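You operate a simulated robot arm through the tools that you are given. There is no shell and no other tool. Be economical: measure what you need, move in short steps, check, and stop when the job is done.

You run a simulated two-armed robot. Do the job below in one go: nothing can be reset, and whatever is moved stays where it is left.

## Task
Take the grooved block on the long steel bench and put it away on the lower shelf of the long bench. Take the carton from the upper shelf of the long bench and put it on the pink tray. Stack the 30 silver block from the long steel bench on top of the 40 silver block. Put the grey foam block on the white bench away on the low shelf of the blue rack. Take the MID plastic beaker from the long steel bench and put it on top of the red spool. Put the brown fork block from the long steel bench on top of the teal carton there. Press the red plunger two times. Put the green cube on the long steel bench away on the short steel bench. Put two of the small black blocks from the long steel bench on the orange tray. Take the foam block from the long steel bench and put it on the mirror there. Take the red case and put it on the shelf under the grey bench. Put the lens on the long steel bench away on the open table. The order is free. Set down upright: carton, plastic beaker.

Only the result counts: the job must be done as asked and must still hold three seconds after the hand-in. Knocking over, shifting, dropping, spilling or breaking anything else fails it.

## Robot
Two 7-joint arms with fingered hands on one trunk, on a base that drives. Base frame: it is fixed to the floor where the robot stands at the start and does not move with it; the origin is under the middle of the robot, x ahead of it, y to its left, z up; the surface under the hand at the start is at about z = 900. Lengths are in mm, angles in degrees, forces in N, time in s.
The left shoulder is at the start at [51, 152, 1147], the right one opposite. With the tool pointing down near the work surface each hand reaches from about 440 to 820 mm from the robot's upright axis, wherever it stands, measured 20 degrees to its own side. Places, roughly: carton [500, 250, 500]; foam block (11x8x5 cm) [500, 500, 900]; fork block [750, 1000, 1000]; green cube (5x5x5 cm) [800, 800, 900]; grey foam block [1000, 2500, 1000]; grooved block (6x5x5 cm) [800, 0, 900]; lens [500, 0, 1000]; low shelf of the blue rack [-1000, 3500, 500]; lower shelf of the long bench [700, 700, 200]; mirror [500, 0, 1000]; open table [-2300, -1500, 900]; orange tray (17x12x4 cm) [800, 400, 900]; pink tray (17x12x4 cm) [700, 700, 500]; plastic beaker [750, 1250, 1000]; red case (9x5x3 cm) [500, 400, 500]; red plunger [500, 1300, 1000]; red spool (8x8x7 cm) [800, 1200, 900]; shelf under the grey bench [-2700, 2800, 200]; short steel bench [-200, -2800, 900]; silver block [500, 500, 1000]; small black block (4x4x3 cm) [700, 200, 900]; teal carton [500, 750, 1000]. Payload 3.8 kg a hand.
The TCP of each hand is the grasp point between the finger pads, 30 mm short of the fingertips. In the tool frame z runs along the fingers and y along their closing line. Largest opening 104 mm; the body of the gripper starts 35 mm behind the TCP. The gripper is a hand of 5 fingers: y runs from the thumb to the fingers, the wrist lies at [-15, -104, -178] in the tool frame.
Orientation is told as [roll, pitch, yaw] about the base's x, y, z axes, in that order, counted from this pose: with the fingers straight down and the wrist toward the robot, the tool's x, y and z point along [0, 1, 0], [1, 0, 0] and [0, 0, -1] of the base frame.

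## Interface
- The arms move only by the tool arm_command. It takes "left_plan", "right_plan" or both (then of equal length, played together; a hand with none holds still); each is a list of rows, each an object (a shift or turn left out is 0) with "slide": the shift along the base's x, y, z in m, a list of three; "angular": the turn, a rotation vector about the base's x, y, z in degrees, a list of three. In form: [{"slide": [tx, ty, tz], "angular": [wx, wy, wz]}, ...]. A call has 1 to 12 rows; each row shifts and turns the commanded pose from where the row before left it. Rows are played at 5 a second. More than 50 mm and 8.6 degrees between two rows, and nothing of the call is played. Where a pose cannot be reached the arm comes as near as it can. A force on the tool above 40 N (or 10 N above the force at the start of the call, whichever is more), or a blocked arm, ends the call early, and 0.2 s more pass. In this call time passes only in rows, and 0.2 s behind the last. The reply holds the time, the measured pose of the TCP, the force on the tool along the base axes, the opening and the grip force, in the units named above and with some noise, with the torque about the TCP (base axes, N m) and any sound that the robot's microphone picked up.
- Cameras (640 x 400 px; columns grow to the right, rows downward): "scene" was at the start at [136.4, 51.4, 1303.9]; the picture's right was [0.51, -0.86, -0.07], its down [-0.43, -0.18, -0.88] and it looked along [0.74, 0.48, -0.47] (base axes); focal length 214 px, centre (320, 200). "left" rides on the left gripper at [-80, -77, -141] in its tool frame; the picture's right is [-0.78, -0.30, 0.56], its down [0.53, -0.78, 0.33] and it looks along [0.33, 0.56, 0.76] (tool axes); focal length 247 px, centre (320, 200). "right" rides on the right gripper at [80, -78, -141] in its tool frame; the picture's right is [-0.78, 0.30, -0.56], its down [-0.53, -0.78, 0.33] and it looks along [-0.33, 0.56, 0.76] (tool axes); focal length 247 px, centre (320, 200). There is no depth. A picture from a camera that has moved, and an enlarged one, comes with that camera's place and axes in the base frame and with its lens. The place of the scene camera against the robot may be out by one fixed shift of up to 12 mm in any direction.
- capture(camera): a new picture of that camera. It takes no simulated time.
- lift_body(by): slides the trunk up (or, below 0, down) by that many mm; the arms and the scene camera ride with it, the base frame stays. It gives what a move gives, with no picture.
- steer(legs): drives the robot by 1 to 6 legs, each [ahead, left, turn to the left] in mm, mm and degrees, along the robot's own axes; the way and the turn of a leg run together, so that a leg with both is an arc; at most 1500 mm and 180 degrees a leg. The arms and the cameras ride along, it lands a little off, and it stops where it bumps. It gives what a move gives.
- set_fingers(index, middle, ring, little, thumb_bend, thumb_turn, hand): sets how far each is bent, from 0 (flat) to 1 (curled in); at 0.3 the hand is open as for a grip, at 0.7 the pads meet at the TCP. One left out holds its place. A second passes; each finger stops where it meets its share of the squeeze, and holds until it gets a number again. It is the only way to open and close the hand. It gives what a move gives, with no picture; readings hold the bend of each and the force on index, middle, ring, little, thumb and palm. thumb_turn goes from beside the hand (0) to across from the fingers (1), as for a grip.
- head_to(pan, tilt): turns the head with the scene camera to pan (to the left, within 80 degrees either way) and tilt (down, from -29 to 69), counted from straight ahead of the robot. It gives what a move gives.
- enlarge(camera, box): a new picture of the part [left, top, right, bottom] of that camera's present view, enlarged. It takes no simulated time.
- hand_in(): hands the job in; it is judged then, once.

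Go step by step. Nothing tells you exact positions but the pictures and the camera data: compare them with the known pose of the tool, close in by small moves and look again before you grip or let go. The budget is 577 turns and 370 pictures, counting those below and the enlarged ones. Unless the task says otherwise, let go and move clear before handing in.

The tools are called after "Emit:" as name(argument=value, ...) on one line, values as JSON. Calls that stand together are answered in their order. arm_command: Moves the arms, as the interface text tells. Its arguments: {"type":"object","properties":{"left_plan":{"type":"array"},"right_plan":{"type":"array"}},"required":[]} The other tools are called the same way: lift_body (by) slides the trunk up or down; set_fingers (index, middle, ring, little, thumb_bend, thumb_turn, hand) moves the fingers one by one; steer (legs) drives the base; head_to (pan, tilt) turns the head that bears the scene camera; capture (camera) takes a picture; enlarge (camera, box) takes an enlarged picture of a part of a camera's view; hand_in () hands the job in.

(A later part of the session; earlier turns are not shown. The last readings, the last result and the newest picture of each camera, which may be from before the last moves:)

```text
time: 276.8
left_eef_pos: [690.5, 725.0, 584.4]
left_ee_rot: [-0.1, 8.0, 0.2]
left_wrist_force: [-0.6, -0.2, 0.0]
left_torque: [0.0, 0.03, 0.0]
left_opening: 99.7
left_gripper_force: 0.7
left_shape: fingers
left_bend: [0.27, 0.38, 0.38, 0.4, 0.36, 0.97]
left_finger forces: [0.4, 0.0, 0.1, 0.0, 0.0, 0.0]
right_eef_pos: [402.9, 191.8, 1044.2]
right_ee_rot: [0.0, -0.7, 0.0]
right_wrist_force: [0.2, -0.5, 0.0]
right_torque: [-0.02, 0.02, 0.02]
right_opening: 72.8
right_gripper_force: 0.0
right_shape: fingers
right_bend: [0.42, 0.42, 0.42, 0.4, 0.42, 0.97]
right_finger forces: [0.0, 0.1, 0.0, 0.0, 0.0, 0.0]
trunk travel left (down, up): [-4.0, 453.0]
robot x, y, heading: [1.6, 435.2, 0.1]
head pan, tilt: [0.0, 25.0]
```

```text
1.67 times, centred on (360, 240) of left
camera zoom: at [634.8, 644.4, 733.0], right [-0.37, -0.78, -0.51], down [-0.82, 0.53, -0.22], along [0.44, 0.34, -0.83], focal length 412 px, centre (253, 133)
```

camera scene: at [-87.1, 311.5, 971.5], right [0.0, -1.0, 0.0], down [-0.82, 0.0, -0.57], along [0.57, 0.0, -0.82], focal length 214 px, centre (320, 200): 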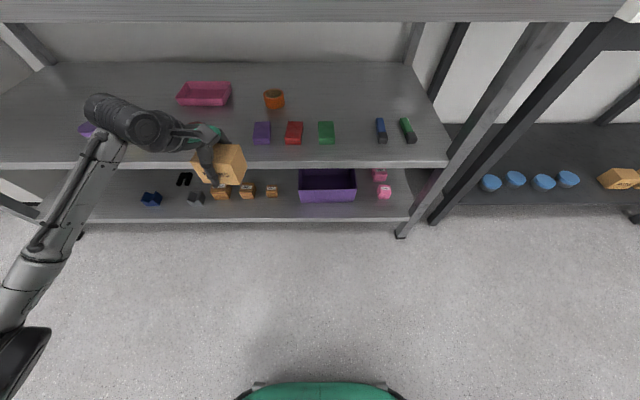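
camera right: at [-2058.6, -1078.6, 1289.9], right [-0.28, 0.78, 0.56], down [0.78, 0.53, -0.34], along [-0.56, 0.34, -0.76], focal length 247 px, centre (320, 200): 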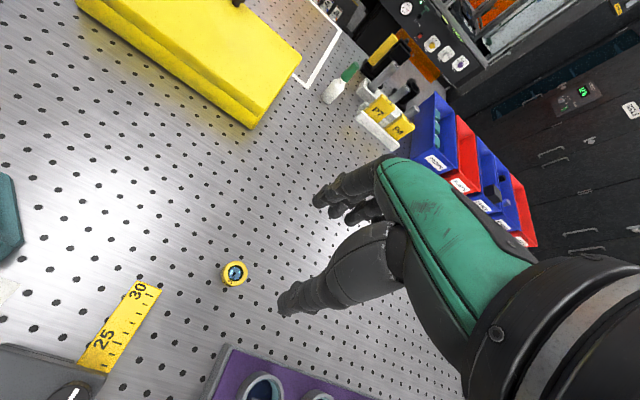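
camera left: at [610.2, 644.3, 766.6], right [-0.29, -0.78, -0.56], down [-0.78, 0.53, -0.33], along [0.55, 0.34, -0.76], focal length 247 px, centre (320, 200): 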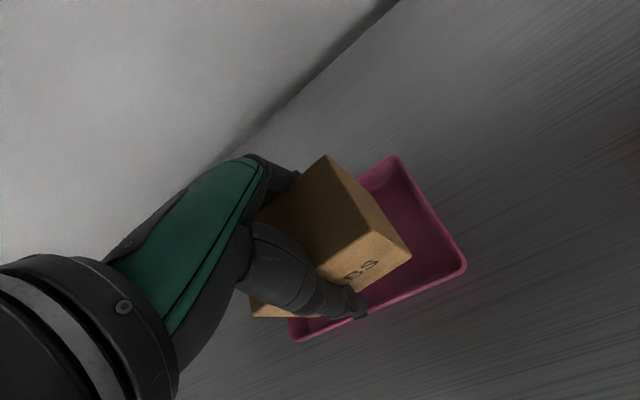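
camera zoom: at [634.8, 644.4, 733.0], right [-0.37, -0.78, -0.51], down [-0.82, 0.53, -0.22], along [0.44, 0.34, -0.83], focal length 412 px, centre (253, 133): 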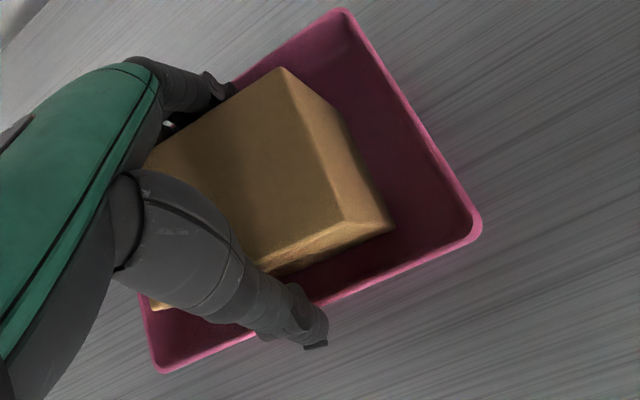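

Carton now rests in the tray. Raise fingertips above the rim, open wider, and slide out sideways to the left.

Emit:
arm_command(left_plan=[{"slide": [0, 0, 0.01]}, {"slide": [0, 0, 0.013]}])

Emit:
set_fingers(hand="left", thumb_bend=0.25, index=0.22, middle=0.22, ring=0.22, little=0.22)

Emit:
enlarge(camera="left", box=[220, 120, 500, 360])

```text
time: 277.4
left_eef_pos: [690.3, 725.4, 606.2]
left_ee_rot: [-0.1, 8.0, 0.1]
left_wrist_force: [0.1, 0.8, -0.1]
left_torque: [-0.03, -0.01, -0.02]
left_opening: 100.0
left_gripper_force: 0.2
left_shape: fingers
left_bend: [0.27, 0.38, 0.38, 0.4, 0.36, 0.97]
left_finger forces: [0.0, 0.0, 0.0, 0.0, 0.0, 0.1]
right_eef_pos: [401.5, 191.0, 1043.8]
right_ee_rot: [0.1, -0.7, 0.0]
right_wrist_force: [0.4, 0.5, 0.0]
right_torque: [0.01, 0.02, 0.04]
right_opening: 72.6
right_gripper_force: 0.1
right_shape: fingers
right_bend: [0.42, 0.42, 0.42, 0.4, 0.42, 0.97]
right_finger forces: [0.0, 0.0, 0.0, 0.0, 0.0, 0.0]
trunk travel left (down, up): [-4.0, 453.0]
robot x, y, heading: [-1.6, 434.8, 0.3]
head pan, tilt: [0.0, 25.0]
```

```text
time: 278.4
left_eef_pos: [689.7, 724.8, 606.5]
left_ee_rot: [0.1, 8.0, 0.2]
left_wrist_force: [0.2, 0.1, -0.2]
left_torque: [0.0, -0.04, -0.02]
left_opening: 118.7
left_gripper_force: 0.1
left_shape: fingers
left_bend: [0.22, 0.22, 0.22, 0.22, 0.25, 0.97]
left_finger forces: [0.0, 0.0, 0.1, 0.0, 0.0, 0.1]
right_eef_pos: [401.7, 192.2, 1042.8]
right_ee_rot: [0.1, -0.6, 0.0]
right_wrist_force: [0.5, 0.7, -0.1]
right_torque: [0.04, -0.01, -0.04]
right_opening: 72.5
right_gripper_force: 0.0
right_shape: fingers
right_bend: [0.42, 0.42, 0.42, 0.4, 0.42, 0.97]
right_finger forces: [0.1, 0.0, 0.0, 0.0, 0.0, 0.0]
trunk travel left (down, up): [-4.0, 453.0]
robot x, y, heading: [2.6, 434.4, 0.3]
head pan, tilt: [0.0, 25.0]
```

```text
1.67 times, centred on (360, 240) of left
camera zoom: at [634.2, 644.9, 756.4], right [-0.37, -0.78, -0.51], down [-0.82, 0.53, -0.22], along [0.44, 0.34, -0.83], focal length 412 px, centre (253, 133)
```

zoom: 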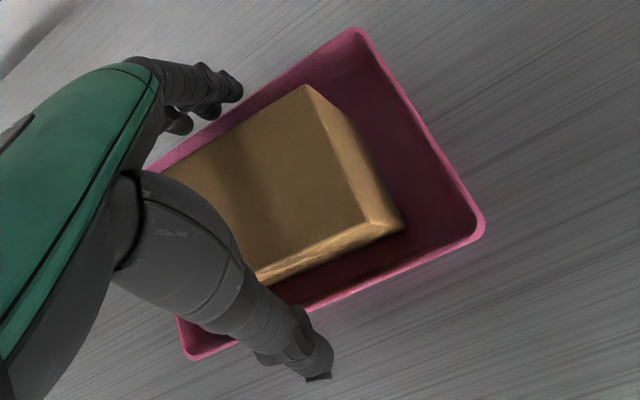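

Emit:
arm_command(left_plan=[{"slide": [0, 0, 0.006], "angular": [0, -4, 0]}, {"slide": [0, 0, 0], "angular": [0, -4, 0]}, {"slide": [0, 0.03, 0]}, {"slide": [0, 0.03, 0]}, {"slide": [0, 0.025, 0]}])

Emit:
capture(camera="left")

```text
time: 279.6
left_eef_pos: [690.7, 812.0, 614.0]
left_ee_rot: [0.0, -0.1, 0.1]
left_wrist_force: [0.8, -0.3, -0.1]
left_torque: [0.04, 0.03, 0.0]
left_opening: 118.7
left_gripper_force: 0.1
left_shape: fingers
left_bend: [0.22, 0.22, 0.22, 0.22, 0.25, 0.97]
left_finger forces: [0.1, 0.1, 0.0, 0.0, 0.0, 0.0]
right_eef_pos: [403.0, 192.5, 1043.2]
right_ee_rot: [0.2, -0.8, 0.1]
right_wrist_force: [0.3, -0.1, 0.2]
right_torque: [-0.03, 0.0, -0.02]
right_opening: 72.7
right_gripper_force: 0.1
right_shape: fingers
right_bend: [0.42, 0.42, 0.42, 0.4, 0.42, 0.97]
right_finger forces: [0.0, 0.0, 0.1, 0.0, 0.0, 0.1]
trunk travel left (down, up): [-4.0, 453.0]
robot x, y, heading: [0.8, 433.0, -0.1]
head pan, tilt: [0.0, 25.0]
```

```text
177 pictures are left
camera left: at [615.2, 732.5, 753.1], right [-0.29, -0.78, -0.56], down [-0.78, 0.53, -0.33], along [0.56, 0.34, -0.76], focal length 247 px, centre (320, 200)
```

left: 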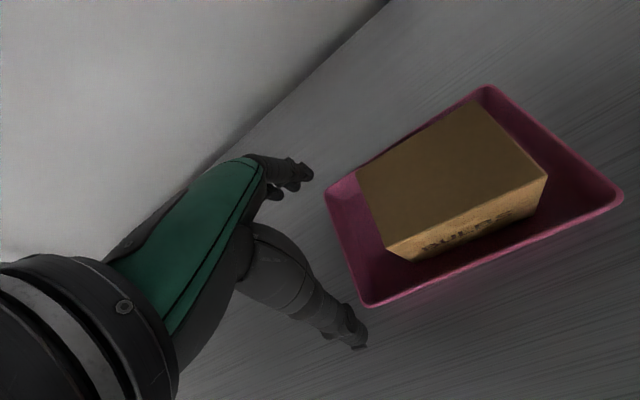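

Carton is upright on the pink tray. Back out.

Emit:
arm_command(left_plan=[{"slide": [0, -0.01, 0.01]}])

Emit:
steer(legs=[[-400, 0, 0]])

Emit:
capture(camera="scene")

```text
time: 280.0
left_eef_pos: [690.6, 801.3, 622.3]
left_ee_rot: [0.0, 0.0, 0.1]
left_wrist_force: [-0.1, -0.6, -0.5]
left_torque: [-0.01, 0.02, -0.03]
left_opening: 118.3
left_gripper_force: 0.0
left_shape: fingers
left_bend: [0.22, 0.22, 0.22, 0.22, 0.25, 0.97]
left_finger forces: [0.1, 0.1, 0.1, 0.1, 0.0, 0.0]
right_eef_pos: [401.4, 192.9, 1043.8]
right_ee_rot: [0.1, -0.7, 0.1]
right_wrist_force: [-0.5, -0.1, -0.9]
right_torque: [-0.01, -0.02, 0.01]
right_opening: 72.5
right_gripper_force: 0.1
right_shape: fingers
right_bend: [0.42, 0.42, 0.42, 0.4, 0.42, 0.97]
right_finger forces: [0.0, 0.1, 0.1, 0.1, 0.0, 0.0]
trunk travel left (down, up): [-4.0, 453.0]
robot x, y, heading: [0.8, 431.5, 0.1]
head pan, tilt: [0.0, 25.0]
```

```text
time: 282.4
left_eef_pos: [298.0, 798.4, 623.5]
left_ee_rot: [-0.1, -0.1, -0.3]
left_wrist_force: [-0.9, -0.3, -0.9]
left_torque: [0.03, -0.01, 0.01]
left_opening: 118.8
left_gripper_force: 0.1
left_shape: fingers
left_bend: [0.22, 0.22, 0.22, 0.22, 0.25, 0.97]
left_finger forces: [0.0, 0.0, 0.0, 0.0, 0.1, 0.0]
right_eef_pos: [5.4, 190.7, 1044.2]
right_ee_rot: [0.1, -0.7, -0.2]
right_wrist_force: [-0.1, 0.0, 0.6]
right_torque: [-0.01, -0.04, -0.01]
right_opening: 72.7
right_gripper_force: 0.0
right_shape: fingers
right_bend: [0.42, 0.42, 0.42, 0.4, 0.42, 0.97]
right_finger forces: [0.0, 0.0, 0.1, 0.1, 0.0, 0.0]
trunk travel left (down, up): [-4.0, 453.0]
robot x, y, heading: [-392.5, 435.0, -0.4]
head pan, tilt: [0.0, 25.0]
```

```text
176 pictures are left
camera scene: at [-94.8, 437.3, 971.7], right [-0.01, -1.0, 0.0], down [-0.82, 0.01, -0.57], along [0.57, 0.0, -0.82], focal length 214 px, centre (320, 200)
```

scene: 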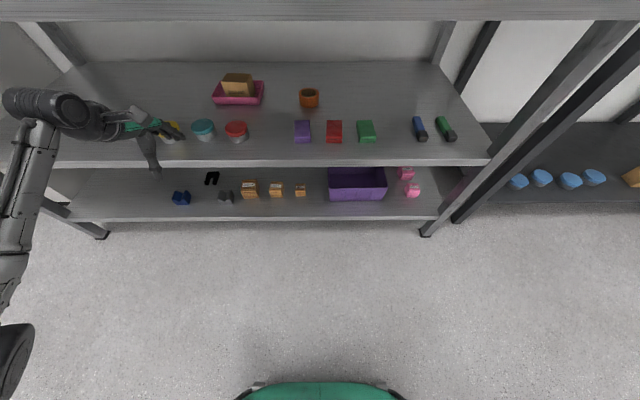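

Next: the grooved block. Raise the trunk and left arm, then approach the right end of the bench.

Emit:
lift_body(by=250)

Emit:
arm_command(left_plan=[{"slide": [-0.01, -0.01, 0.045]}, {"slide": [-0.01, -0.01, 0.045]}, {"slide": [-0.01, -0.01, 0.045]}, {"slide": [-0.01, -0.01, 0.045]}, {"slide": [-0.01, -0.01, 0.045]}])

Emit:
steer(legs=[[0, -460, 0], [390, 0, 0], [0, 0, -20]])

Emit:
capture(camera="left")

Emit:
capture(camera="scene")

```text
time: 284.1
left_eef_pos: [288.0, 800.9, 797.3]
left_ee_rot: [0.2, 1.3, -0.2]
left_wrist_force: [-8.0, 1.5, -4.2]
left_torque: [-0.12, -0.34, 0.15]
left_opening: 118.6
left_gripper_force: 4.4
left_shape: fingers
left_bend: [0.22, 0.22, 0.22, 0.22, 0.25, 0.97]
left_finger forces: [0.0, 9.4, 0.0, 0.0, 0.0, 0.0]
right_eef_pos: [-2.7, 192.4, 1227.9]
right_ee_rot: [0.2, -1.6, -0.1]
right_wrist_force: [-1.1, 0.1, -0.3]
right_torque: [-0.03, 0.0, -0.01]
right_opening: 72.8
right_gripper_force: 0.2
right_shape: fingers
right_bend: [0.42, 0.42, 0.42, 0.4, 0.42, 0.97]
right_finger forces: [0.1, 0.0, 0.1, 0.0, 0.0, 0.0]
trunk travel left (down, up): [-181.0, 276.0]
robot x, y, heading: [-392.8, 437.2, -0.2]
head pan, tilt: [0.0, 25.0]
stopped: the force on the tool passed its limit at 48 N (the readings are from after the stop); the commanded pose is now the measured one
```

```text
time: 284.5
left_eef_pos: [277.6, 793.0, 810.5]
left_ee_rot: [0.1, 3.4, 0.1]
left_wrist_force: [-4.1, 1.2, -6.8]
left_torque: [-0.13, 0.12, 0.09]
left_opening: 118.8
left_gripper_force: 3.8
left_shape: fingers
left_bend: [0.22, 0.22, 0.22, 0.22, 0.25, 0.97]
left_finger forces: [0.0, 7.3, 0.1, 0.0, 0.0, 0.1]
right_eef_pos: [-0.9, 192.3, 1225.9]
right_ee_rot: [0.2, -1.2, -0.2]
right_wrist_force: [-0.1, 0.4, 1.0]
right_torque: [-0.02, -0.02, -0.01]
right_opening: 72.8
right_gripper_force: 0.0
right_shape: fingers
right_bend: [0.42, 0.42, 0.42, 0.4, 0.42, 0.97]
right_finger forces: [0.0, 0.0, 0.0, 0.0, 0.0, 0.0]
trunk travel left (down, up): [-181.0, 276.0]
robot x, y, heading: [-391.6, 436.8, 0.0]
head pan, tilt: [0.0, 25.0]
stopped in row 1 (left hand): the force on the tool passed its limit at 50 N (the readings are from after the stop); the commanded pose is now the measured one
```

```text
time: 287.8
left_eef_pos: [282.9, 333.8, 804.5]
left_ee_rot: [0.1, 4.8, 0.2]
left_wrist_force: [-4.5, 0.7, -1.5]
left_torque: [-0.01, -0.15, 0.06]
left_opening: 118.9
left_gripper_force: 2.2
left_shape: fingers
left_bend: [0.22, 0.22, 0.22, 0.22, 0.25, 0.97]
left_finger forces: [0.0, 4.5, 0.0, 0.0, 0.1, 0.0]
right_eef_pos: [12.9, -267.4, 1226.1]
right_ee_rot: [0.2, -1.5, 0.2]
right_wrist_force: [-0.8, 0.4, 0.5]
right_torque: [0.05, 0.01, 0.0]
right_opening: 72.7
right_gripper_force: 0.1
right_shape: fingers
right_bend: [0.42, 0.42, 0.42, 0.4, 0.42, 0.97]
right_finger forces: [0.0, 0.0, 0.0, 0.1, 0.0, 0.0]
trunk travel left (down, up): [-181.0, 276.0]
robot x, y, heading: [-381.7, -24.2, 0.4]
head pan, tilt: [0.0, 25.0]
stopped in leg 2: the force on the tool passed its limit at 55 N (the readings are from after the stop); the commanded pose is now the measured one
```

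```text
175 pictures are left
camera left: at [218.5, 253.6, 948.9], right [-0.34, -0.78, -0.53], down [-0.8, 0.53, -0.27], along [0.49, 0.34, -0.8], focal length 247 px, centre (320, 200)
```

left: 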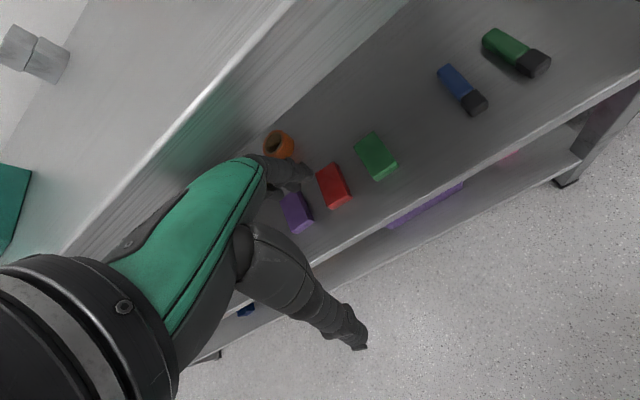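

```text
174 pictures are left
camera scene: at [-209.7, -22.3, 1240.2], right [0.0, -1.0, 0.0], down [-0.59, 0.0, -0.8], along [0.8, 0.0, -0.59], focal length 214 px, centre (320, 200)
```

scene: 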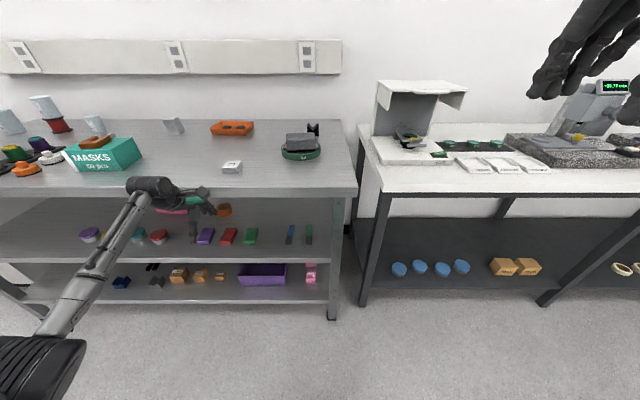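

Left fingers were catching the bench front edge. Back away first.

Emit:
steer(legs=[[-150, 0, 0]])

Emit:
arm_command(left_plan=[{"slide": [0, 0, 0.045], "angular": [0, -2.5, 0]}, {"slide": [0, 0, 0.045], "angular": [0, -2.5, 0]}, {"slide": [0, 0, 0.045]}, {"slide": [0, 0, 0.045]}, {"slide": [0, 0, 0.045]}, {"slide": [0, 0, 0.045]}])

Emit:
lift_body(by=200)

Emit:
enlarge(camera="scene", box=[0, 80, 360, 320])

```text
time: 289.1
left_eef_pos: [132.7, 332.1, 802.1]
left_ee_rot: [0.1, 4.8, 0.1]
left_wrist_force: [-0.6, 0.1, 0.5]
left_torque: [0.03, 0.04, 0.0]
left_opening: 118.9
left_gripper_force: 0.1
left_shape: fingers
left_bend: [0.22, 0.22, 0.22, 0.22, 0.25, 0.97]
left_finger forces: [0.0, 0.1, 0.0, 0.0, 0.1, 0.0]
right_eef_pos: [-137.4, -268.1, 1225.4]
right_ee_rot: [0.2, -1.4, 0.0]
right_wrist_force: [0.2, 1.2, -1.2]
right_torque: [-0.01, 0.0, 0.02]
right_opening: 72.7
right_gripper_force: 0.0
right_shape: fingers
right_bend: [0.42, 0.42, 0.42, 0.4, 0.42, 0.97]
right_finger forces: [0.1, 0.0, 0.0, 0.0, 0.1, 0.0]
trunk travel left (down, up): [-181.0, 276.0]
robot x, y, heading: [-531.9, -29.0, 0.5]
head pan, tilt: [0.0, 25.0]
```

```text
time: 290.5
left_eef_pos: [133.2, 333.0, 1072.5]
left_ee_rot: [0.2, -0.3, 0.1]
left_wrist_force: [0.2, -0.8, 0.1]
left_torque: [-0.02, -0.02, -0.01]
left_opening: 118.6
left_gripper_force: 0.1
left_shape: fingers
left_bend: [0.22, 0.22, 0.22, 0.22, 0.25, 0.97]
left_finger forces: [0.2, 0.0, 0.1, 0.1, 0.0, 0.0]
right_eef_pos: [-138.6, -269.2, 1225.2]
right_ee_rot: [0.1, -1.4, 0.1]
right_wrist_force: [-0.3, -0.4, 1.0]
right_torque: [0.02, -0.01, 0.03]
right_opening: 72.9
right_gripper_force: 0.1
right_shape: fingers
right_bend: [0.42, 0.42, 0.42, 0.4, 0.42, 0.97]
right_finger forces: [0.0, 0.1, 0.0, 0.0, 0.0, 0.0]
trunk travel left (down, up): [-181.0, 276.0]
robot x, y, heading: [-532.4, -27.5, 0.1]
head pan, tilt: [0.0, 25.0]
```

```text
time: 292.7
left_eef_pos: [133.4, 332.8, 1272.7]
left_ee_rot: [0.1, -0.3, 0.2]
left_wrist_force: [-0.4, 0.4, -0.6]
left_torque: [-0.02, 0.01, 0.0]
left_opening: 118.6
left_gripper_force: 0.0
left_shape: fingers
left_bend: [0.22, 0.22, 0.22, 0.22, 0.25, 0.97]
left_finger forces: [0.1, 0.0, 0.0, 0.1, 0.0, 0.0]
right_eef_pos: [-137.7, -269.7, 1424.8]
right_ee_rot: [0.2, -1.5, 0.1]
right_wrist_force: [0.7, 0.3, 0.4]
right_torque: [0.02, 0.02, 0.0]
right_opening: 72.7
right_gripper_force: 0.0
right_shape: fingers
right_bend: [0.42, 0.42, 0.42, 0.4, 0.42, 0.97]
right_finger forces: [0.0, 0.0, 0.0, 0.1, 0.0, 0.0]
trunk travel left (down, up): [-381.0, 76.0]
robot x, y, heading: [-532.8, -25.5, -0.2]
head pan, tilt: [0.0, 25.0]
```

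```text
1.67 times, centred on (180, 200) of scene
camera zoom: at [-440.9, -22.8, 1470.6], right [0.0, -1.0, 0.0], down [-0.44, 0.0, -0.9], along [0.9, 0.0, -0.44], focal length 358 px, centre (553, 200)
```

zoom: 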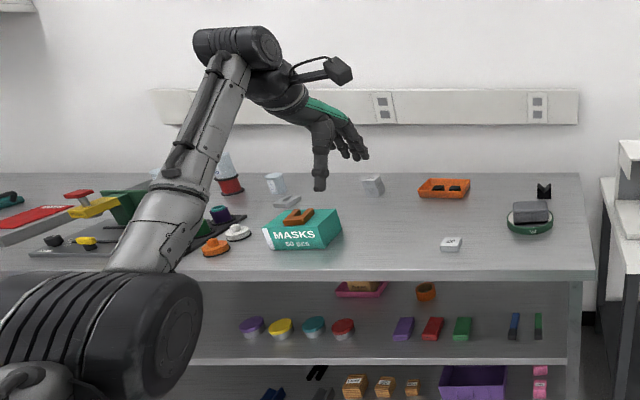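

Emit:
steer(legs=[[565, 0, 0], [0, 0, -20]])

Emit:
arm_command(left_plan=[{"slide": [-0.02, -0.025, -0.03], "angular": [0, 0, 5]}, {"slide": [-0.02, -0.025, -0.03], "angular": [0, 0, 5]}, {"slide": [-0.01, -0.025, -0.03], "angular": [0, 0, 5]}, {"slide": [0, -0.01, -0.03], "angular": [0, 0, 5]}])

Emit:
capture(camera="left")

```text
time: 297.0
left_eef_pos: [774.3, 97.2, 1273.4]
left_ee_rot: [0.1, -0.4, -19.0]
left_wrist_force: [-0.3, 0.3, -0.1]
left_torque: [0.0, -0.01, -0.03]
left_opening: 118.6
left_gripper_force: 0.0
left_shape: fingers
left_bend: [0.22, 0.22, 0.22, 0.22, 0.25, 0.97]
left_finger forces: [0.0, 0.0, 0.0, 0.0, 0.0, 0.0]
right_eef_pos: [320.7, -382.7, 1424.7]
right_ee_rot: [0.2, -1.4, -19.0]
right_wrist_force: [-0.2, -0.2, -0.4]
right_torque: [-0.02, 0.02, -0.01]
right_opening: 72.8
right_gripper_force: 0.0
right_shape: fingers
right_bend: [0.42, 0.42, 0.42, 0.4, 0.42, 0.97]
right_finger forces: [0.0, 0.1, 0.0, 0.1, 0.0, 0.1]
trunk travel left (down, up): [-381.0, 76.0]
robot x, y, heading: [24.6, -21.7, -19.1]
head pan, tilt: [0.0, 25.0]
```

```text
time: 298.0
left_eef_pos: [724.0, 10.6, 1151.4]
left_ee_rot: [0.1, -0.4, 1.0]
left_wrist_force: [0.0, 0.1, -0.1]
left_torque: [0.0, 0.01, -0.04]
left_opening: 118.6
left_gripper_force: 0.1
left_shape: fingers
left_bend: [0.22, 0.22, 0.22, 0.22, 0.25, 0.97]
left_finger forces: [0.0, 0.0, 0.1, 0.0, 0.0, 0.0]
right_eef_pos: [321.2, -383.1, 1424.1]
right_ee_rot: [0.2, -1.5, -19.0]
right_wrist_force: [-0.9, 0.6, 0.6]
right_torque: [0.01, 0.01, 0.02]
right_opening: 72.5
right_gripper_force: 0.0
right_shape: fingers
right_bend: [0.42, 0.42, 0.42, 0.4, 0.42, 0.97]
right_finger forces: [0.1, 0.1, 0.1, 0.0, 0.0, 0.1]
trunk travel left (down, up): [-381.0, 76.0]
robot x, y, heading: [27.5, -24.4, -18.9]
head pan, tilt: [0.0, 25.0]
```

```text
172 pictures are left
camera left: at [648.2, -70.9, 1291.2], right [-0.28, -0.78, -0.56], down [-0.78, 0.52, -0.34], along [0.55, 0.35, -0.76], focal length 247 px, centre (320, 200)
```

left: 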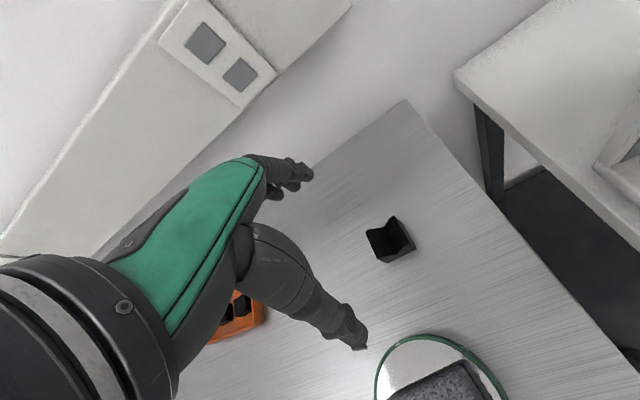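

Emit:
enlarge(camera="left", box=[340, 200, 440, 280])

```text
5.00 times, centred on (390, 240) of left
camera zoom: at [648.2, -70.9, 1291.2], right [-0.28, -0.78, -0.56], down [-0.78, 0.52, -0.34], along [0.55, 0.35, -0.76], focal length 1235 px, centre (-30, 0)
```

zoom: 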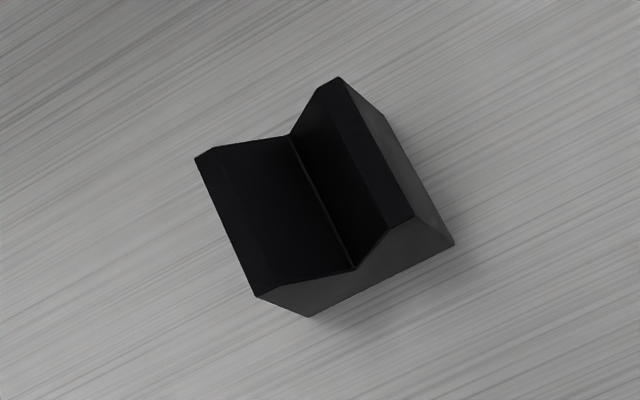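

Grooved block: centre (777,9). Lower and grip.

Emit:
set_fingers(hand="left", index=0.3, middle=0.3, ring=0.3, little=0.3, thumb_bend=0.3)

Emit:
lift_body(by=-110)

Emit:
arm_command(left_plan=[{"slide": [0.026, -0.002, 0], "angular": [0, 0.4, -1]}, {"slide": [0.026, -0.002, 0]}, {"slide": [0, 0, -0.035]}, {"slide": [0, 0, -0.03]}])

Emit:
capture(camera="left")

```text
time: 299.0
left_eef_pos: [723.8, 12.1, 1152.6]
left_ee_rot: [0.1, -0.4, 1.0]
left_wrist_force: [0.1, -0.3, -0.3]
left_torque: [0.03, 0.0, 0.01]
left_opening: 103.7
left_gripper_force: 0.1
left_shape: fingers
left_bend: [0.3, 0.3, 0.3, 0.3, 0.3, 0.97]
left_finger forces: [0.0, 0.1, 0.0, 0.0, 0.0, 0.0]
right_eef_pos: [321.2, -383.0, 1424.6]
right_ee_rot: [0.1, -1.4, -19.0]
right_wrist_force: [0.8, 0.3, 0.1]
right_torque: [-0.01, -0.01, -0.04]
right_opening: 72.8
right_gripper_force: 0.1
right_shape: fingers
right_bend: [0.42, 0.42, 0.42, 0.4, 0.42, 0.97]
right_finger forces: [0.0, 0.0, 0.0, 0.1, 0.1, 0.1]
trunk travel left (down, up): [-381.0, 76.0]
robot x, y, heading: [33.2, -24.5, -19.1]
head pan, tilt: [0.0, 25.0]
```

```text
time: 300.4
left_eef_pos: [723.8, 11.5, 1044.2]
left_ee_rot: [0.0, -0.5, 0.9]
left_wrist_force: [0.3, -0.2, 0.3]
left_torque: [0.0, 0.0, -0.03]
left_opening: 103.4
left_gripper_force: 0.0
left_shape: fingers
left_bend: [0.3, 0.3, 0.3, 0.3, 0.3, 0.97]
left_finger forces: [0.0, 0.1, 0.1, 0.0, 0.0, 0.1]
right_eef_pos: [320.9, -383.2, 1316.8]
right_ee_rot: [0.2, -1.4, -18.9]
right_wrist_force: [-1.1, -0.5, 0.7]
right_torque: [-0.02, -0.01, 0.0]
right_opening: 72.7
right_gripper_force: 0.0
right_shape: fingers
right_bend: [0.42, 0.42, 0.42, 0.4, 0.42, 0.97]
right_finger forces: [0.1, 0.0, 0.0, 0.1, 0.0, 0.0]
trunk travel left (down, up): [-271.0, 186.0]
robot x, y, heading: [27.2, -24.3, -19.5]
head pan, tilt: [0.0, 25.0]
```

```text
time: 301.4
left_eef_pos: [775.2, 6.7, 979.4]
left_ee_rot: [0.2, 0.0, 0.0]
left_wrist_force: [0.7, -0.6, -0.9]
left_torque: [-0.02, 0.02, 0.0]
left_opening: 103.4
left_gripper_force: 0.1
left_shape: fingers
left_bend: [0.3, 0.3, 0.3, 0.3, 0.3, 0.97]
left_finger forces: [0.0, 0.0, 0.0, 0.0, 0.0, 0.0]
right_eef_pos: [321.4, -382.3, 1315.6]
right_ee_rot: [0.1, -1.3, -19.0]
right_wrist_force: [1.2, 0.1, 0.3]
right_torque: [0.01, -0.01, -0.02]
right_opening: 72.5
right_gripper_force: 0.1
right_shape: fingers
right_bend: [0.42, 0.42, 0.42, 0.4, 0.42, 0.97]
right_finger forces: [0.0, 0.0, 0.1, 0.0, 0.0, 0.0]
trunk travel left (down, up): [-271.0, 186.0]
robot x, y, heading: [24.8, -23.6, -18.9]
head pan, tilt: [0.0, 25.0]
```

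```text
170 pictures are left
camera left: at [699.5, -72.8, 1118.4], right [-0.3, -0.78, -0.56], down [-0.78, 0.54, -0.33], along [0.56, 0.34, -0.76], focal length 247 px, centre (320, 200)
```

left: 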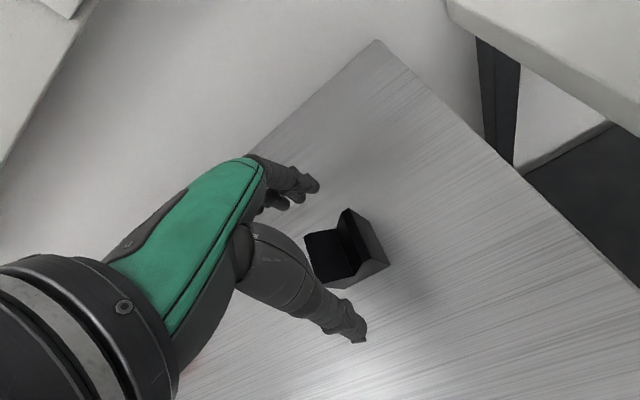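

Emit:
arm_command(left_plan=[{"slide": [0.002, -0.001, -0.025]}, {"slide": [0, 0, -0.018]}])

Emit:
set_fingers(hand="left", index=0.65, middle=0.65, ring=0.65, little=0.45, thumb_bend=0.65)

Emit:
capture(camera="left")

```text
time: 302.0
left_eef_pos: [776.7, 7.6, 936.1]
left_ee_rot: [0.1, -0.1, 0.0]
left_wrist_force: [0.0, 0.4, 0.0]
left_torque: [0.0, -0.02, 0.0]
left_opening: 103.7
left_gripper_force: 0.0
left_shape: fingers
left_bend: [0.3, 0.3, 0.3, 0.3, 0.3, 0.97]
left_finger forces: [0.1, 0.0, 0.1, 0.0, 0.1, 0.0]
right_eef_pos: [322.6, -383.7, 1315.7]
right_ee_rot: [0.2, -1.4, -19.0]
right_wrist_force: [0.4, -0.3, 0.5]
right_torque: [-0.02, 0.02, -0.01]
right_opening: 72.8
right_gripper_force: 0.1
right_shape: fingers
right_bend: [0.42, 0.42, 0.42, 0.4, 0.42, 0.97]
right_finger forces: [0.0, 0.1, 0.1, 0.1, 0.1, 0.0]
trunk travel left (down, up): [-271.0, 186.0]
robot x, y, heading: [30.7, -23.7, -19.1]
head pan, tilt: [0.0, 25.0]
```

```text
time: 303.0
left_eef_pos: [776.5, 7.8, 935.2]
left_ee_rot: [0.1, 0.2, 0.0]
left_wrist_force: [0.4, -0.2, 1.0]
left_torque: [0.0, -0.03, -0.02]
left_opening: 43.6
left_gripper_force: 13.8
left_shape: fingers
left_bend: [0.56, 0.59, 0.61, 0.45, 0.53, 0.95]
left_finger forces: [6.2, 5.1, 3.2, 0.0, 13.7, 0.0]
right_eef_pos: [321.2, -383.3, 1315.6]
right_ee_rot: [0.2, -1.4, -18.9]
right_wrist_force: [-0.3, 0.1, 0.3]
right_torque: [0.0, 0.0, 0.01]
right_opening: 72.7
right_gripper_force: 0.0
right_shape: fingers
right_bend: [0.42, 0.42, 0.42, 0.4, 0.42, 0.97]
right_finger forces: [0.0, 0.0, 0.1, 0.0, 0.1, 0.1]
trunk travel left (down, up): [-271.0, 186.0]
robot x, y, heading: [27.7, -23.2, -19.0]
head pan, tilt: [0.0, 25.0]
```

```text
169 pictures are left
camera left: at [701.4, -73.6, 1075.7], right [-0.3, -0.77, -0.56], down [-0.78, 0.54, -0.33], along [0.56, 0.34, -0.76], focal length 247 px, centre (320, 200)
```

left: 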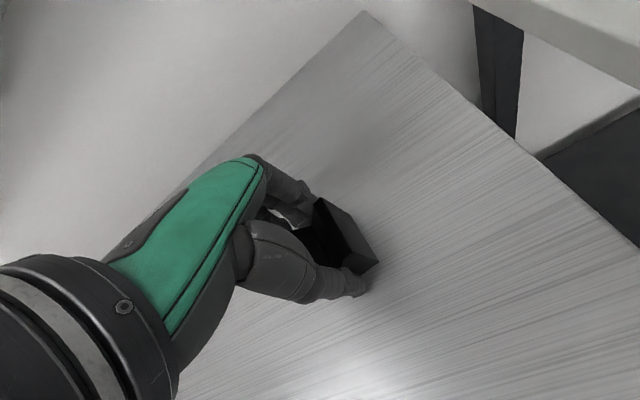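

Emit:
arm_command(left_plan=[{"slide": [0, 0, 0.04]}, {"slide": [0, 0, 0.045]}, {"slide": [0, 0, 0.045]}])

Emit:
steer(legs=[[0, 0, 19], [-600, 0, 0], [0, 900, 0]])

Emit:
capture(camera="left")

```text
time: 303.8
left_eef_pos: [775.6, 7.9, 1068.1]
left_ee_rot: [0.1, 0.1, -0.1]
left_wrist_force: [0.1, -0.2, -3.1]
left_torque: [0.0, -0.06, -0.01]
left_opening: 43.0
left_gripper_force: 13.7
left_shape: fingers
left_bend: [0.56, 0.6, 0.61, 0.45, 0.53, 0.95]
left_finger forces: [6.1, 4.9, 3.1, 0.1, 13.7, 0.0]
right_eef_pos: [321.6, -383.4, 1315.1]
right_ee_rot: [0.1, -1.4, -18.9]
right_wrist_force: [-0.3, -0.1, 0.1]
right_torque: [0.01, -0.01, 0.0]
right_opening: 72.9
right_gripper_force: 0.1
right_shape: fingers
right_bend: [0.42, 0.42, 0.42, 0.4, 0.42, 0.97]
right_finger forces: [0.0, 0.0, 0.0, 0.1, 0.0, 0.1]
trunk travel left (down, up): [-271.0, 186.0]
robot x, y, heading: [28.2, -21.1, -18.9]
head pan, tilt: [0.0, 25.0]
```

```text
time: 312.5
left_eef_pos: [143.5, 1129.3, 1065.5]
left_ee_rot: [0.1, 0.2, 17.9]
left_wrist_force: [-1.2, 0.5, -2.2]
left_torque: [0.05, -0.05, -0.01]
left_opening: 43.5
left_gripper_force: 13.3
left_shape: fingers
left_bend: [0.56, 0.6, 0.61, 0.45, 0.53, 0.95]
left_finger forces: [6.0, 4.9, 3.0, 0.0, 13.5, 0.0]
right_eef_pos: [-167.9, 617.4, 1315.2]
right_ee_rot: [0.3, -1.5, -1.1]
right_wrist_force: [0.1, -0.3, 0.5]
right_torque: [0.0, -0.02, 0.02]
right_opening: 72.5
right_gripper_force: 0.1
right_shape: fingers
right_bend: [0.42, 0.42, 0.42, 0.4, 0.42, 0.97]
right_finger forces: [0.0, 0.0, 0.0, 0.1, 0.0, 0.0]
trunk travel left (down, up): [-271.0, 186.0]
robot x, y, heading: [-557.9, 868.8, -1.3]
head pan, tilt: [0.0, 25.0]
```

```text
168 pictures are left
camera left: at [96.8, 1029.3, 1206.5], right [-0.04, -0.83, -0.56], down [-0.9, 0.27, -0.33], along [0.43, 0.49, -0.76], focal length 247 px, centre (320, 200)
```

left: 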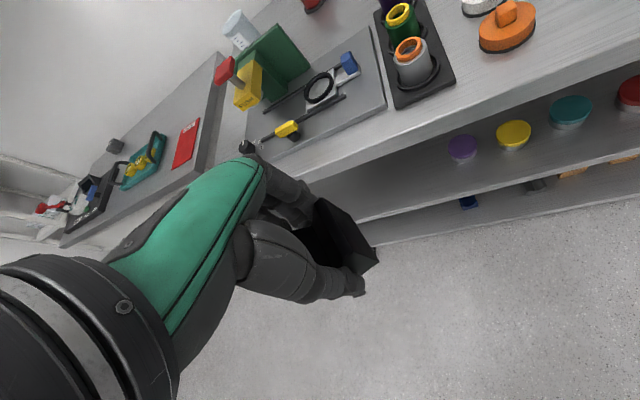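

Emit:
lift_body(by=-268)

Emit:
arm_command(left_plan=[{"slide": [-0.01, 0, -0.045], "angular": [0, 0, -5]}, {"slide": [-0.01, 0, -0.045], "angular": [0, 0, -5]}, {"slide": [-0.01, 0, -0.045], "angular": [0, 0, -5]}, {"slide": [-0.01, 0, -0.045], "angular": [0, 0, -3]}, {"slide": [-0.01, 0, -0.045]}, {"slide": [-0.01, 0, -0.045]}, {"slide": [-0.01, 0, -0.045]}, {"slide": [-0.01, 0, -0.045]}])

Emit:
capture(camera="left")

Emit:
capture(camera="scene")

```text
time: 315.3
left_eef_pos: [144.7, 1130.5, 799.4]
left_ee_rot: [0.1, 0.1, 17.9]
left_wrist_force: [0.1, 0.2, -3.3]
left_torque: [0.03, 0.01, 0.01]
left_opening: 43.2
left_gripper_force: 13.7
left_shape: fingers
left_bend: [0.56, 0.6, 0.61, 0.45, 0.53, 0.95]
left_finger forces: [5.9, 4.6, 2.9, 0.1, 13.5, 0.0]
right_eef_pos: [-163.5, 618.1, 1042.7]
right_ee_rot: [0.2, -0.7, -1.1]
right_wrist_force: [0.0, 1.2, -1.0]
right_torque: [0.0, 0.0, 0.04]
right_opening: 72.4
right_gripper_force: 0.1
right_shape: fingers
right_bend: [0.42, 0.42, 0.42, 0.4, 0.42, 0.97]
right_finger forces: [0.0, 0.1, 0.1, 0.0, 0.1, 0.0]
trunk travel left (down, up): [-3.0, 454.0]
robot x, y, heading: [-561.2, 870.6, -1.3]
head pan, tilt: [0.0, 25.0]
```

```text
time: 317.1
left_eef_pos: [63.8, 1131.8, 435.7]
left_ee_rot: [0.1, 0.1, -0.1]
left_wrist_force: [0.4, 0.3, -2.5]
left_torque: [0.02, 0.01, 0.01]
left_opening: 43.0
left_gripper_force: 13.2
left_shape: fingers
left_bend: [0.57, 0.6, 0.61, 0.45, 0.53, 0.95]
left_finger forces: [5.9, 4.6, 2.9, 0.0, 13.4, 0.0]
right_eef_pos: [-162.2, 618.4, 1039.8]
right_ee_rot: [0.2, -0.5, -1.1]
right_wrist_force: [-0.1, 0.0, -1.3]
right_torque: [0.01, -0.03, 0.0]
right_opening: 72.6
right_gripper_force: 0.0
right_shape: fingers
right_bend: [0.42, 0.42, 0.42, 0.4, 0.42, 0.97]
right_finger forces: [0.0, 0.1, 0.1, 0.0, 0.0, 0.1]
trunk travel left (down, up): [-3.0, 454.0]
robot x, y, heading: [-560.4, 872.0, -1.0]
head pan, tilt: [0.0, 25.0]
```

```text
167 pictures are left
camera left: at [-13.1, 1049.9, 576.4], right [-0.3, -0.77, -0.56], down [-0.78, 0.54, -0.33], along [0.56, 0.33, -0.76], focal length 247 px, centre (320, 200)
```

left: 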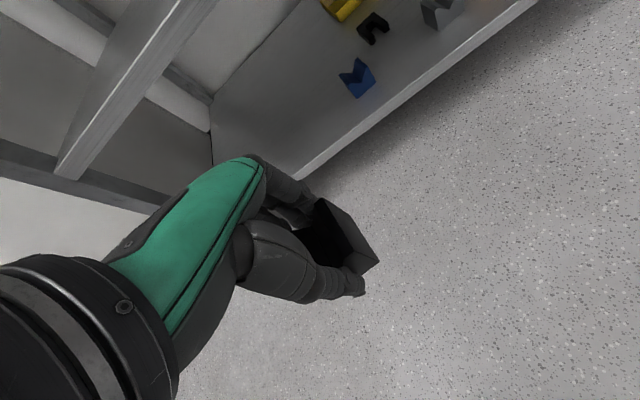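

```text
166 pictures are left
camera scene: at [-258.6, 866.1, 969.7], right [-0.02, -1.0, 0.0], down [-0.82, 0.02, -0.57], along [0.57, -0.01, -0.82], focal length 214 px, centre (320, 200)
```

scene: 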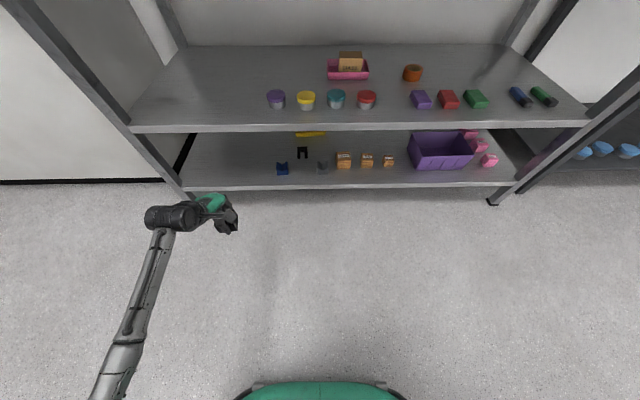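

Emit:
arm_command(left_plan=[{"slide": [0, 0.005, -0.045]}, {"slide": [0, 0.005, -0.045]}, {"slide": [0, 0.005, -0.045]}, {"slide": [0, 0.005, -0.035]}])

Emit:
steer(legs=[[200, 0, 1]])

Emit:
capture(camera="left")

```text
time: 318.1
left_eef_pos: [64.4, 1150.1, 268.0]
left_ee_rot: [0.1, 0.0, 0.0]
left_wrist_force: [0.8, 0.3, -2.8]
left_torque: [-0.04, -0.01, 0.0]
left_opening: 43.3
left_gripper_force: 13.6
left_shape: fingers
left_bend: [0.57, 0.6, 0.61, 0.45, 0.53, 0.95]
left_finger forces: [5.9, 4.6, 2.8, 0.0, 13.1, 0.0]
right_eef_pos: [-162.0, 618.9, 1040.8]
right_ee_rot: [0.2, -0.5, -1.1]
right_wrist_force: [0.6, 0.6, -1.2]
right_torque: [0.01, -0.04, 0.02]
right_opening: 72.4
right_gripper_force: 0.0
right_shape: fingers
right_bend: [0.42, 0.42, 0.42, 0.4, 0.42, 0.97]
right_finger forces: [0.1, 0.1, 0.0, 0.1, 0.1, 0.0]
trunk travel left (down, up): [-3.0, 454.0]
robot x, y, heading: [-561.3, 869.3, -1.3]
head pan, tilt: [0.0, 25.0]
```

```text
time: 319.7
left_eef_pos: [259.8, 1156.2, 266.5]
left_ee_rot: [0.1, 0.1, 0.7]
left_wrist_force: [0.1, -0.9, -2.0]
left_torque: [0.03, -0.02, 0.01]
left_opening: 43.1
left_gripper_force: 13.0
left_shape: fingers
left_bend: [0.57, 0.6, 0.61, 0.45, 0.53, 0.95]
left_finger forces: [5.9, 4.5, 2.8, 0.1, 13.2, 0.0]
right_eef_pos: [41.4, 621.2, 1040.5]
right_ee_rot: [0.3, -0.4, -0.3]
right_wrist_force: [0.5, 0.2, -0.4]
right_torque: [0.03, 0.01, -0.03]
right_opening: 72.5
right_gripper_force: 0.1
right_shape: fingers
right_bend: [0.42, 0.42, 0.42, 0.4, 0.42, 0.97]
right_finger forces: [0.0, 0.0, 0.0, 0.0, 0.0, 0.1]
trunk travel left (down, up): [-3.0, 454.0]
robot x, y, heading: [-357.4, 862.7, -0.4]
head pan, tilt: [0.0, 25.0]
```

```text
165 pictures are left
camera left: at [184.9, 1074.1, 407.6], right [-0.29, -0.78, -0.56], down [-0.78, 0.53, -0.33], along [0.55, 0.34, -0.76], focal length 247 px, centre (320, 200)
```

left: 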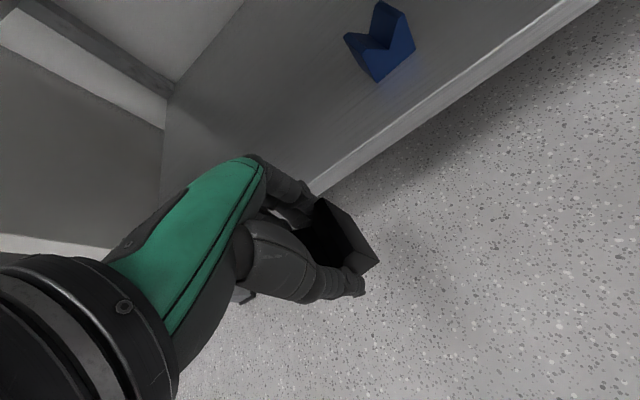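

Emit:
steer(legs=[[185, 0, 0]])

Emit:
capture(camera="left")

Emit:
capture(camera="scene")

```text
time: 321.2
left_eef_pos: [441.0, 1152.4, 267.1]
left_ee_rot: [0.1, 0.2, 0.5]
left_wrist_force: [0.5, -0.8, -2.1]
left_torque: [-0.02, -0.02, -0.01]
left_opening: 43.2
left_gripper_force: 13.1
left_shape: fingers
left_bend: [0.57, 0.6, 0.61, 0.45, 0.53, 0.95]
left_finger forces: [5.9, 4.4, 2.8, 0.0, 13.3, 0.1]
right_eef_pos: [222.3, 618.2, 1040.6]
right_ee_rot: [0.2, -0.4, -0.5]
right_wrist_force: [0.1, 0.3, 0.3]
right_torque: [0.0, 0.02, 0.02]
right_opening: 72.5
right_gripper_force: 0.1
right_shape: fingers
right_bend: [0.42, 0.42, 0.42, 0.4, 0.42, 0.97]
right_finger forces: [0.1, 0.0, 0.0, 0.0, 0.1, 0.0]
trunk travel left (down, up): [-3.0, 454.0]
robot x, y, heading: [-177.8, 866.7, -0.3]
head pan, tilt: [0.0, 25.0]
```

```text
164 pictures are left
camera left: at [366.4, 1071.4, 407.4], right [-0.29, -0.78, -0.56], down [-0.78, 0.53, -0.33], along [0.55, 0.34, -0.76], focal length 247 px, centre (320, 200)
```

left: 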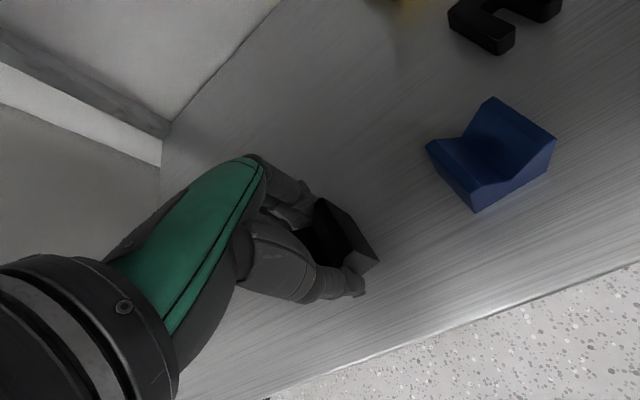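

```text
163 pictures are left
camera scene: at [122.8, 864.7, 969.4], right [-0.01, -1.0, 0.0], down [-0.83, 0.01, -0.56], along [0.56, -0.01, -0.83], focal length 214 px, centre (320, 200)
```

scene: 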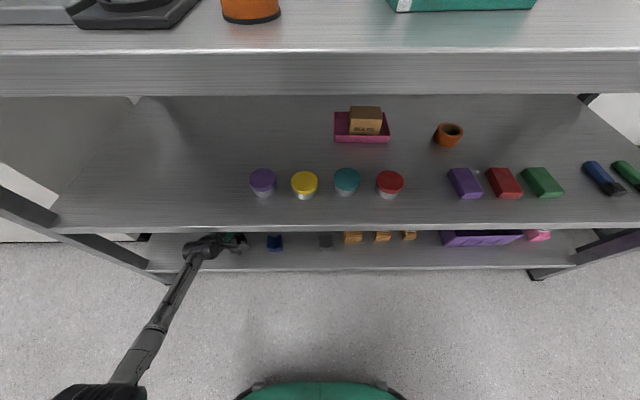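

Emit:
arm_command(left_plan=[{"slide": [0, 0, -0.012]}, {"slide": [0, 0, -0.004]}, {"slide": [0, 0, -0.003]}, {"slide": [0, 0, -0.002]}])

```text
time: 322.2
left_eef_pos: [442.2, 1152.4, 247.6]
left_ee_rot: [0.1, 0.0, 0.6]
left_wrist_force: [-0.1, -0.1, -2.4]
left_torque: [-0.01, 0.0, -0.02]
left_opening: 43.0
left_gripper_force: 12.7
left_shape: fingers
left_bend: [0.57, 0.6, 0.61, 0.45, 0.53, 0.95]
left_finger forces: [5.8, 4.5, 2.8, 0.0, 13.1, 0.0]
right_eef_pos: [221.2, 616.9, 1041.8]
right_ee_rot: [0.3, -0.5, -0.5]
right_wrist_force: [-0.5, 0.8, 0.7]
right_torque: [0.01, 0.0, 0.01]
right_opening: 72.5
right_gripper_force: 0.1
right_shape: fingers
right_bend: [0.42, 0.42, 0.42, 0.4, 0.42, 0.97]
right_finger forces: [0.1, 0.0, 0.0, 0.0, 0.0, 0.1]
trunk travel left (down, up): [-3.0, 454.0]
robot x, y, heading: [-180.2, 866.0, -0.8]
head pan, tilt: [0.0, 25.0]
```

Emit:
arm_command(left_plan=[{"slide": [0, 0, -0.003]}, {"slide": [0, 0, -0.002]}, {"slide": [0, 0, -0.002]}])

```text
time: 323.0
left_eef_pos: [441.7, 1152.2, 240.8]
left_ee_rot: [0.2, 0.2, 0.5]
left_wrist_force: [-0.7, 0.0, -3.1]
left_torque: [-0.02, 0.0, 0.0]
left_opening: 43.2
left_gripper_force: 13.4
left_shape: fingers
left_bend: [0.57, 0.6, 0.61, 0.45, 0.53, 0.95]
left_finger forces: [5.9, 4.5, 2.8, 0.0, 13.1, 0.0]
right_eef_pos: [222.4, 617.0, 1040.4]
right_ee_rot: [0.2, -0.5, -0.4]
right_wrist_force: [0.7, 0.2, 0.0]
right_torque: [-0.02, 0.02, 0.03]
right_opening: 72.4
right_gripper_force: 0.1
right_shape: fingers
right_bend: [0.42, 0.42, 0.42, 0.4, 0.42, 0.97]
right_finger forces: [0.1, 0.0, 0.0, 0.0, 0.1, 0.0]
trunk travel left (down, up): [-3.0, 454.0]
robot x, y, heading: [-177.5, 863.1, -0.6]
head pan, tilt: [0.0, 25.0]
```

Emit:
arm_command(left_plan=[{"slide": [0, 0, -0.002]}, {"slide": [0, 0, -0.002]}, {"slide": [0, 0, -0.002]}])

Emit:
enlarge(camera="left", box=[260, 170, 420, 310])

```text
time: 323.8
left_eef_pos: [441.7, 1152.7, 235.8]
left_ee_rot: [0.2, 0.1, 0.5]
left_wrist_force: [-0.6, 0.7, 2.2]
left_torque: [-0.02, 0.01, 0.03]
left_opening: 43.2
left_gripper_force: 13.7
left_shape: fingers
left_bend: [0.57, 0.6, 0.61, 0.45, 0.53, 0.95]
left_finger forces: [5.9, 4.4, 2.8, 0.0, 14.5, 0.1]
right_eef_pos: [220.6, 617.4, 1040.9]
right_ee_rot: [0.2, -0.4, -0.4]
right_wrist_force: [0.0, -0.8, 0.1]
right_torque: [0.01, 0.02, -0.03]
right_opening: 72.6
right_gripper_force: 0.0
right_shape: fingers
right_bend: [0.42, 0.42, 0.42, 0.4, 0.42, 0.97]
right_finger forces: [0.0, 0.1, 0.0, 0.1, 0.0, 0.0]
trunk travel left (down, up): [-3.0, 454.0]
robot x, y, heading: [-179.9, 865.3, -0.5]
head pan, tilt: [0.0, 25.0]
```

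```text
2.86 times, centred on (340, 240) of left
camera zoom: at [366.2, 1071.7, 375.7], right [-0.29, -0.78, -0.56], down [-0.78, 0.53, -0.33], along [0.55, 0.34, -0.76], focal length 706 px, centre (263, 86)
```

zoom: 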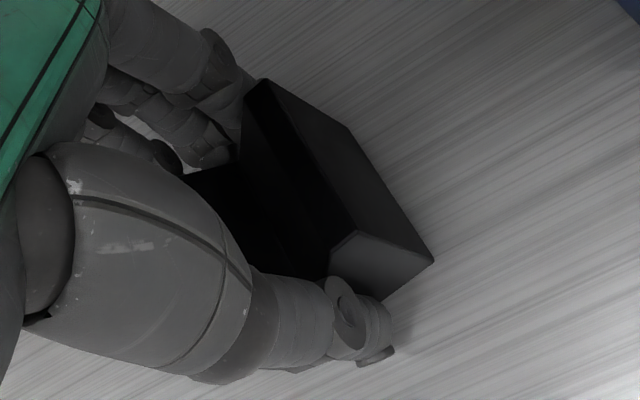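

Contact on the lower shelf. Release, raise slightly and back out.

Emit:
set_fingers(hand="left", index=0.3, middle=0.3, ring=0.3, little=0.3, thumb_bend=0.3)

Emit:
arm_command(left_plan=[{"slide": [0, 0, 0.02]}, {"slide": [0, 0, 0.035]}, {"slide": [0, 0, 0.02]}])

Emit:
capture(camera="left")

```text
time: 324.8
left_eef_pos: [440.2, 1153.3, 234.7]
left_ee_rot: [0.2, 0.1, 0.5]
left_wrist_force: [0.0, -0.4, 0.5]
left_torque: [-0.01, -0.01, -0.01]
left_opening: 103.0
left_gripper_force: 0.1
left_shape: fingers
left_bend: [0.3, 0.3, 0.3, 0.3, 0.3, 0.97]
left_finger forces: [0.0, 0.0, 0.1, 0.0, 0.0, 0.0]
right_eef_pos: [220.5, 617.6, 1040.8]
right_ee_rot: [0.1, -0.5, -0.5]
right_wrist_force: [-0.6, -0.6, 0.6]
right_torque: [-0.01, 0.01, 0.01]
right_opening: 72.7
right_gripper_force: 0.1
right_shape: fingers
right_bend: [0.42, 0.42, 0.42, 0.4, 0.42, 0.97]
right_finger forces: [0.0, 0.1, 0.1, 0.0, 0.0, 0.0]
trunk travel left (down, up): [-3.0, 454.0]
robot x, y, heading: [-177.2, 865.0, -0.7]
head pan, tilt: [0.0, 25.0]
```

```text
time: 325.6
left_eef_pos: [433.5, 1151.8, 300.2]
left_ee_rot: [-0.1, 1.2, 0.5]
left_wrist_force: [0.4, -0.2, -0.7]
left_torque: [0.03, 0.02, 0.03]
left_opening: 103.1
left_gripper_force: 0.1
left_shape: fingers
left_bend: [0.3, 0.3, 0.3, 0.3, 0.3, 0.97]
left_finger forces: [0.1, 0.1, 0.1, 0.0, 0.0, 0.0]
right_eef_pos: [223.8, 619.4, 1037.8]
right_ee_rot: [0.2, -0.3, -0.5]
right_wrist_force: [0.3, 0.0, 0.3]
right_torque: [0.0, 0.01, 0.01]
right_opening: 72.5
right_gripper_force: 0.1
right_shape: fingers
right_bend: [0.42, 0.42, 0.42, 0.4, 0.42, 0.97]
right_finger forces: [0.0, 0.1, 0.0, 0.1, 0.1, 0.0]
trunk travel left (down, up): [-3.0, 454.0]
robot x, y, heading: [-177.3, 862.6, -0.5]
head pan, tilt: [0.0, 25.0]
```

```text
161 pictures are left
camera left: at [359.4, 1070.6, 441.7], right [-0.3, -0.78, -0.55], down [-0.79, 0.53, -0.32], along [0.54, 0.34, -0.77], focal length 247 px, centre (320, 200)
```

left: 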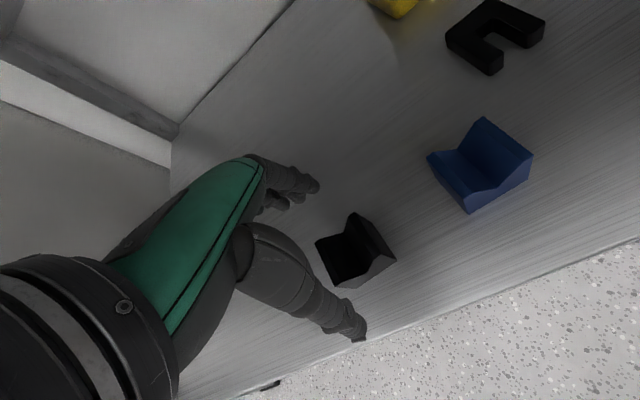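

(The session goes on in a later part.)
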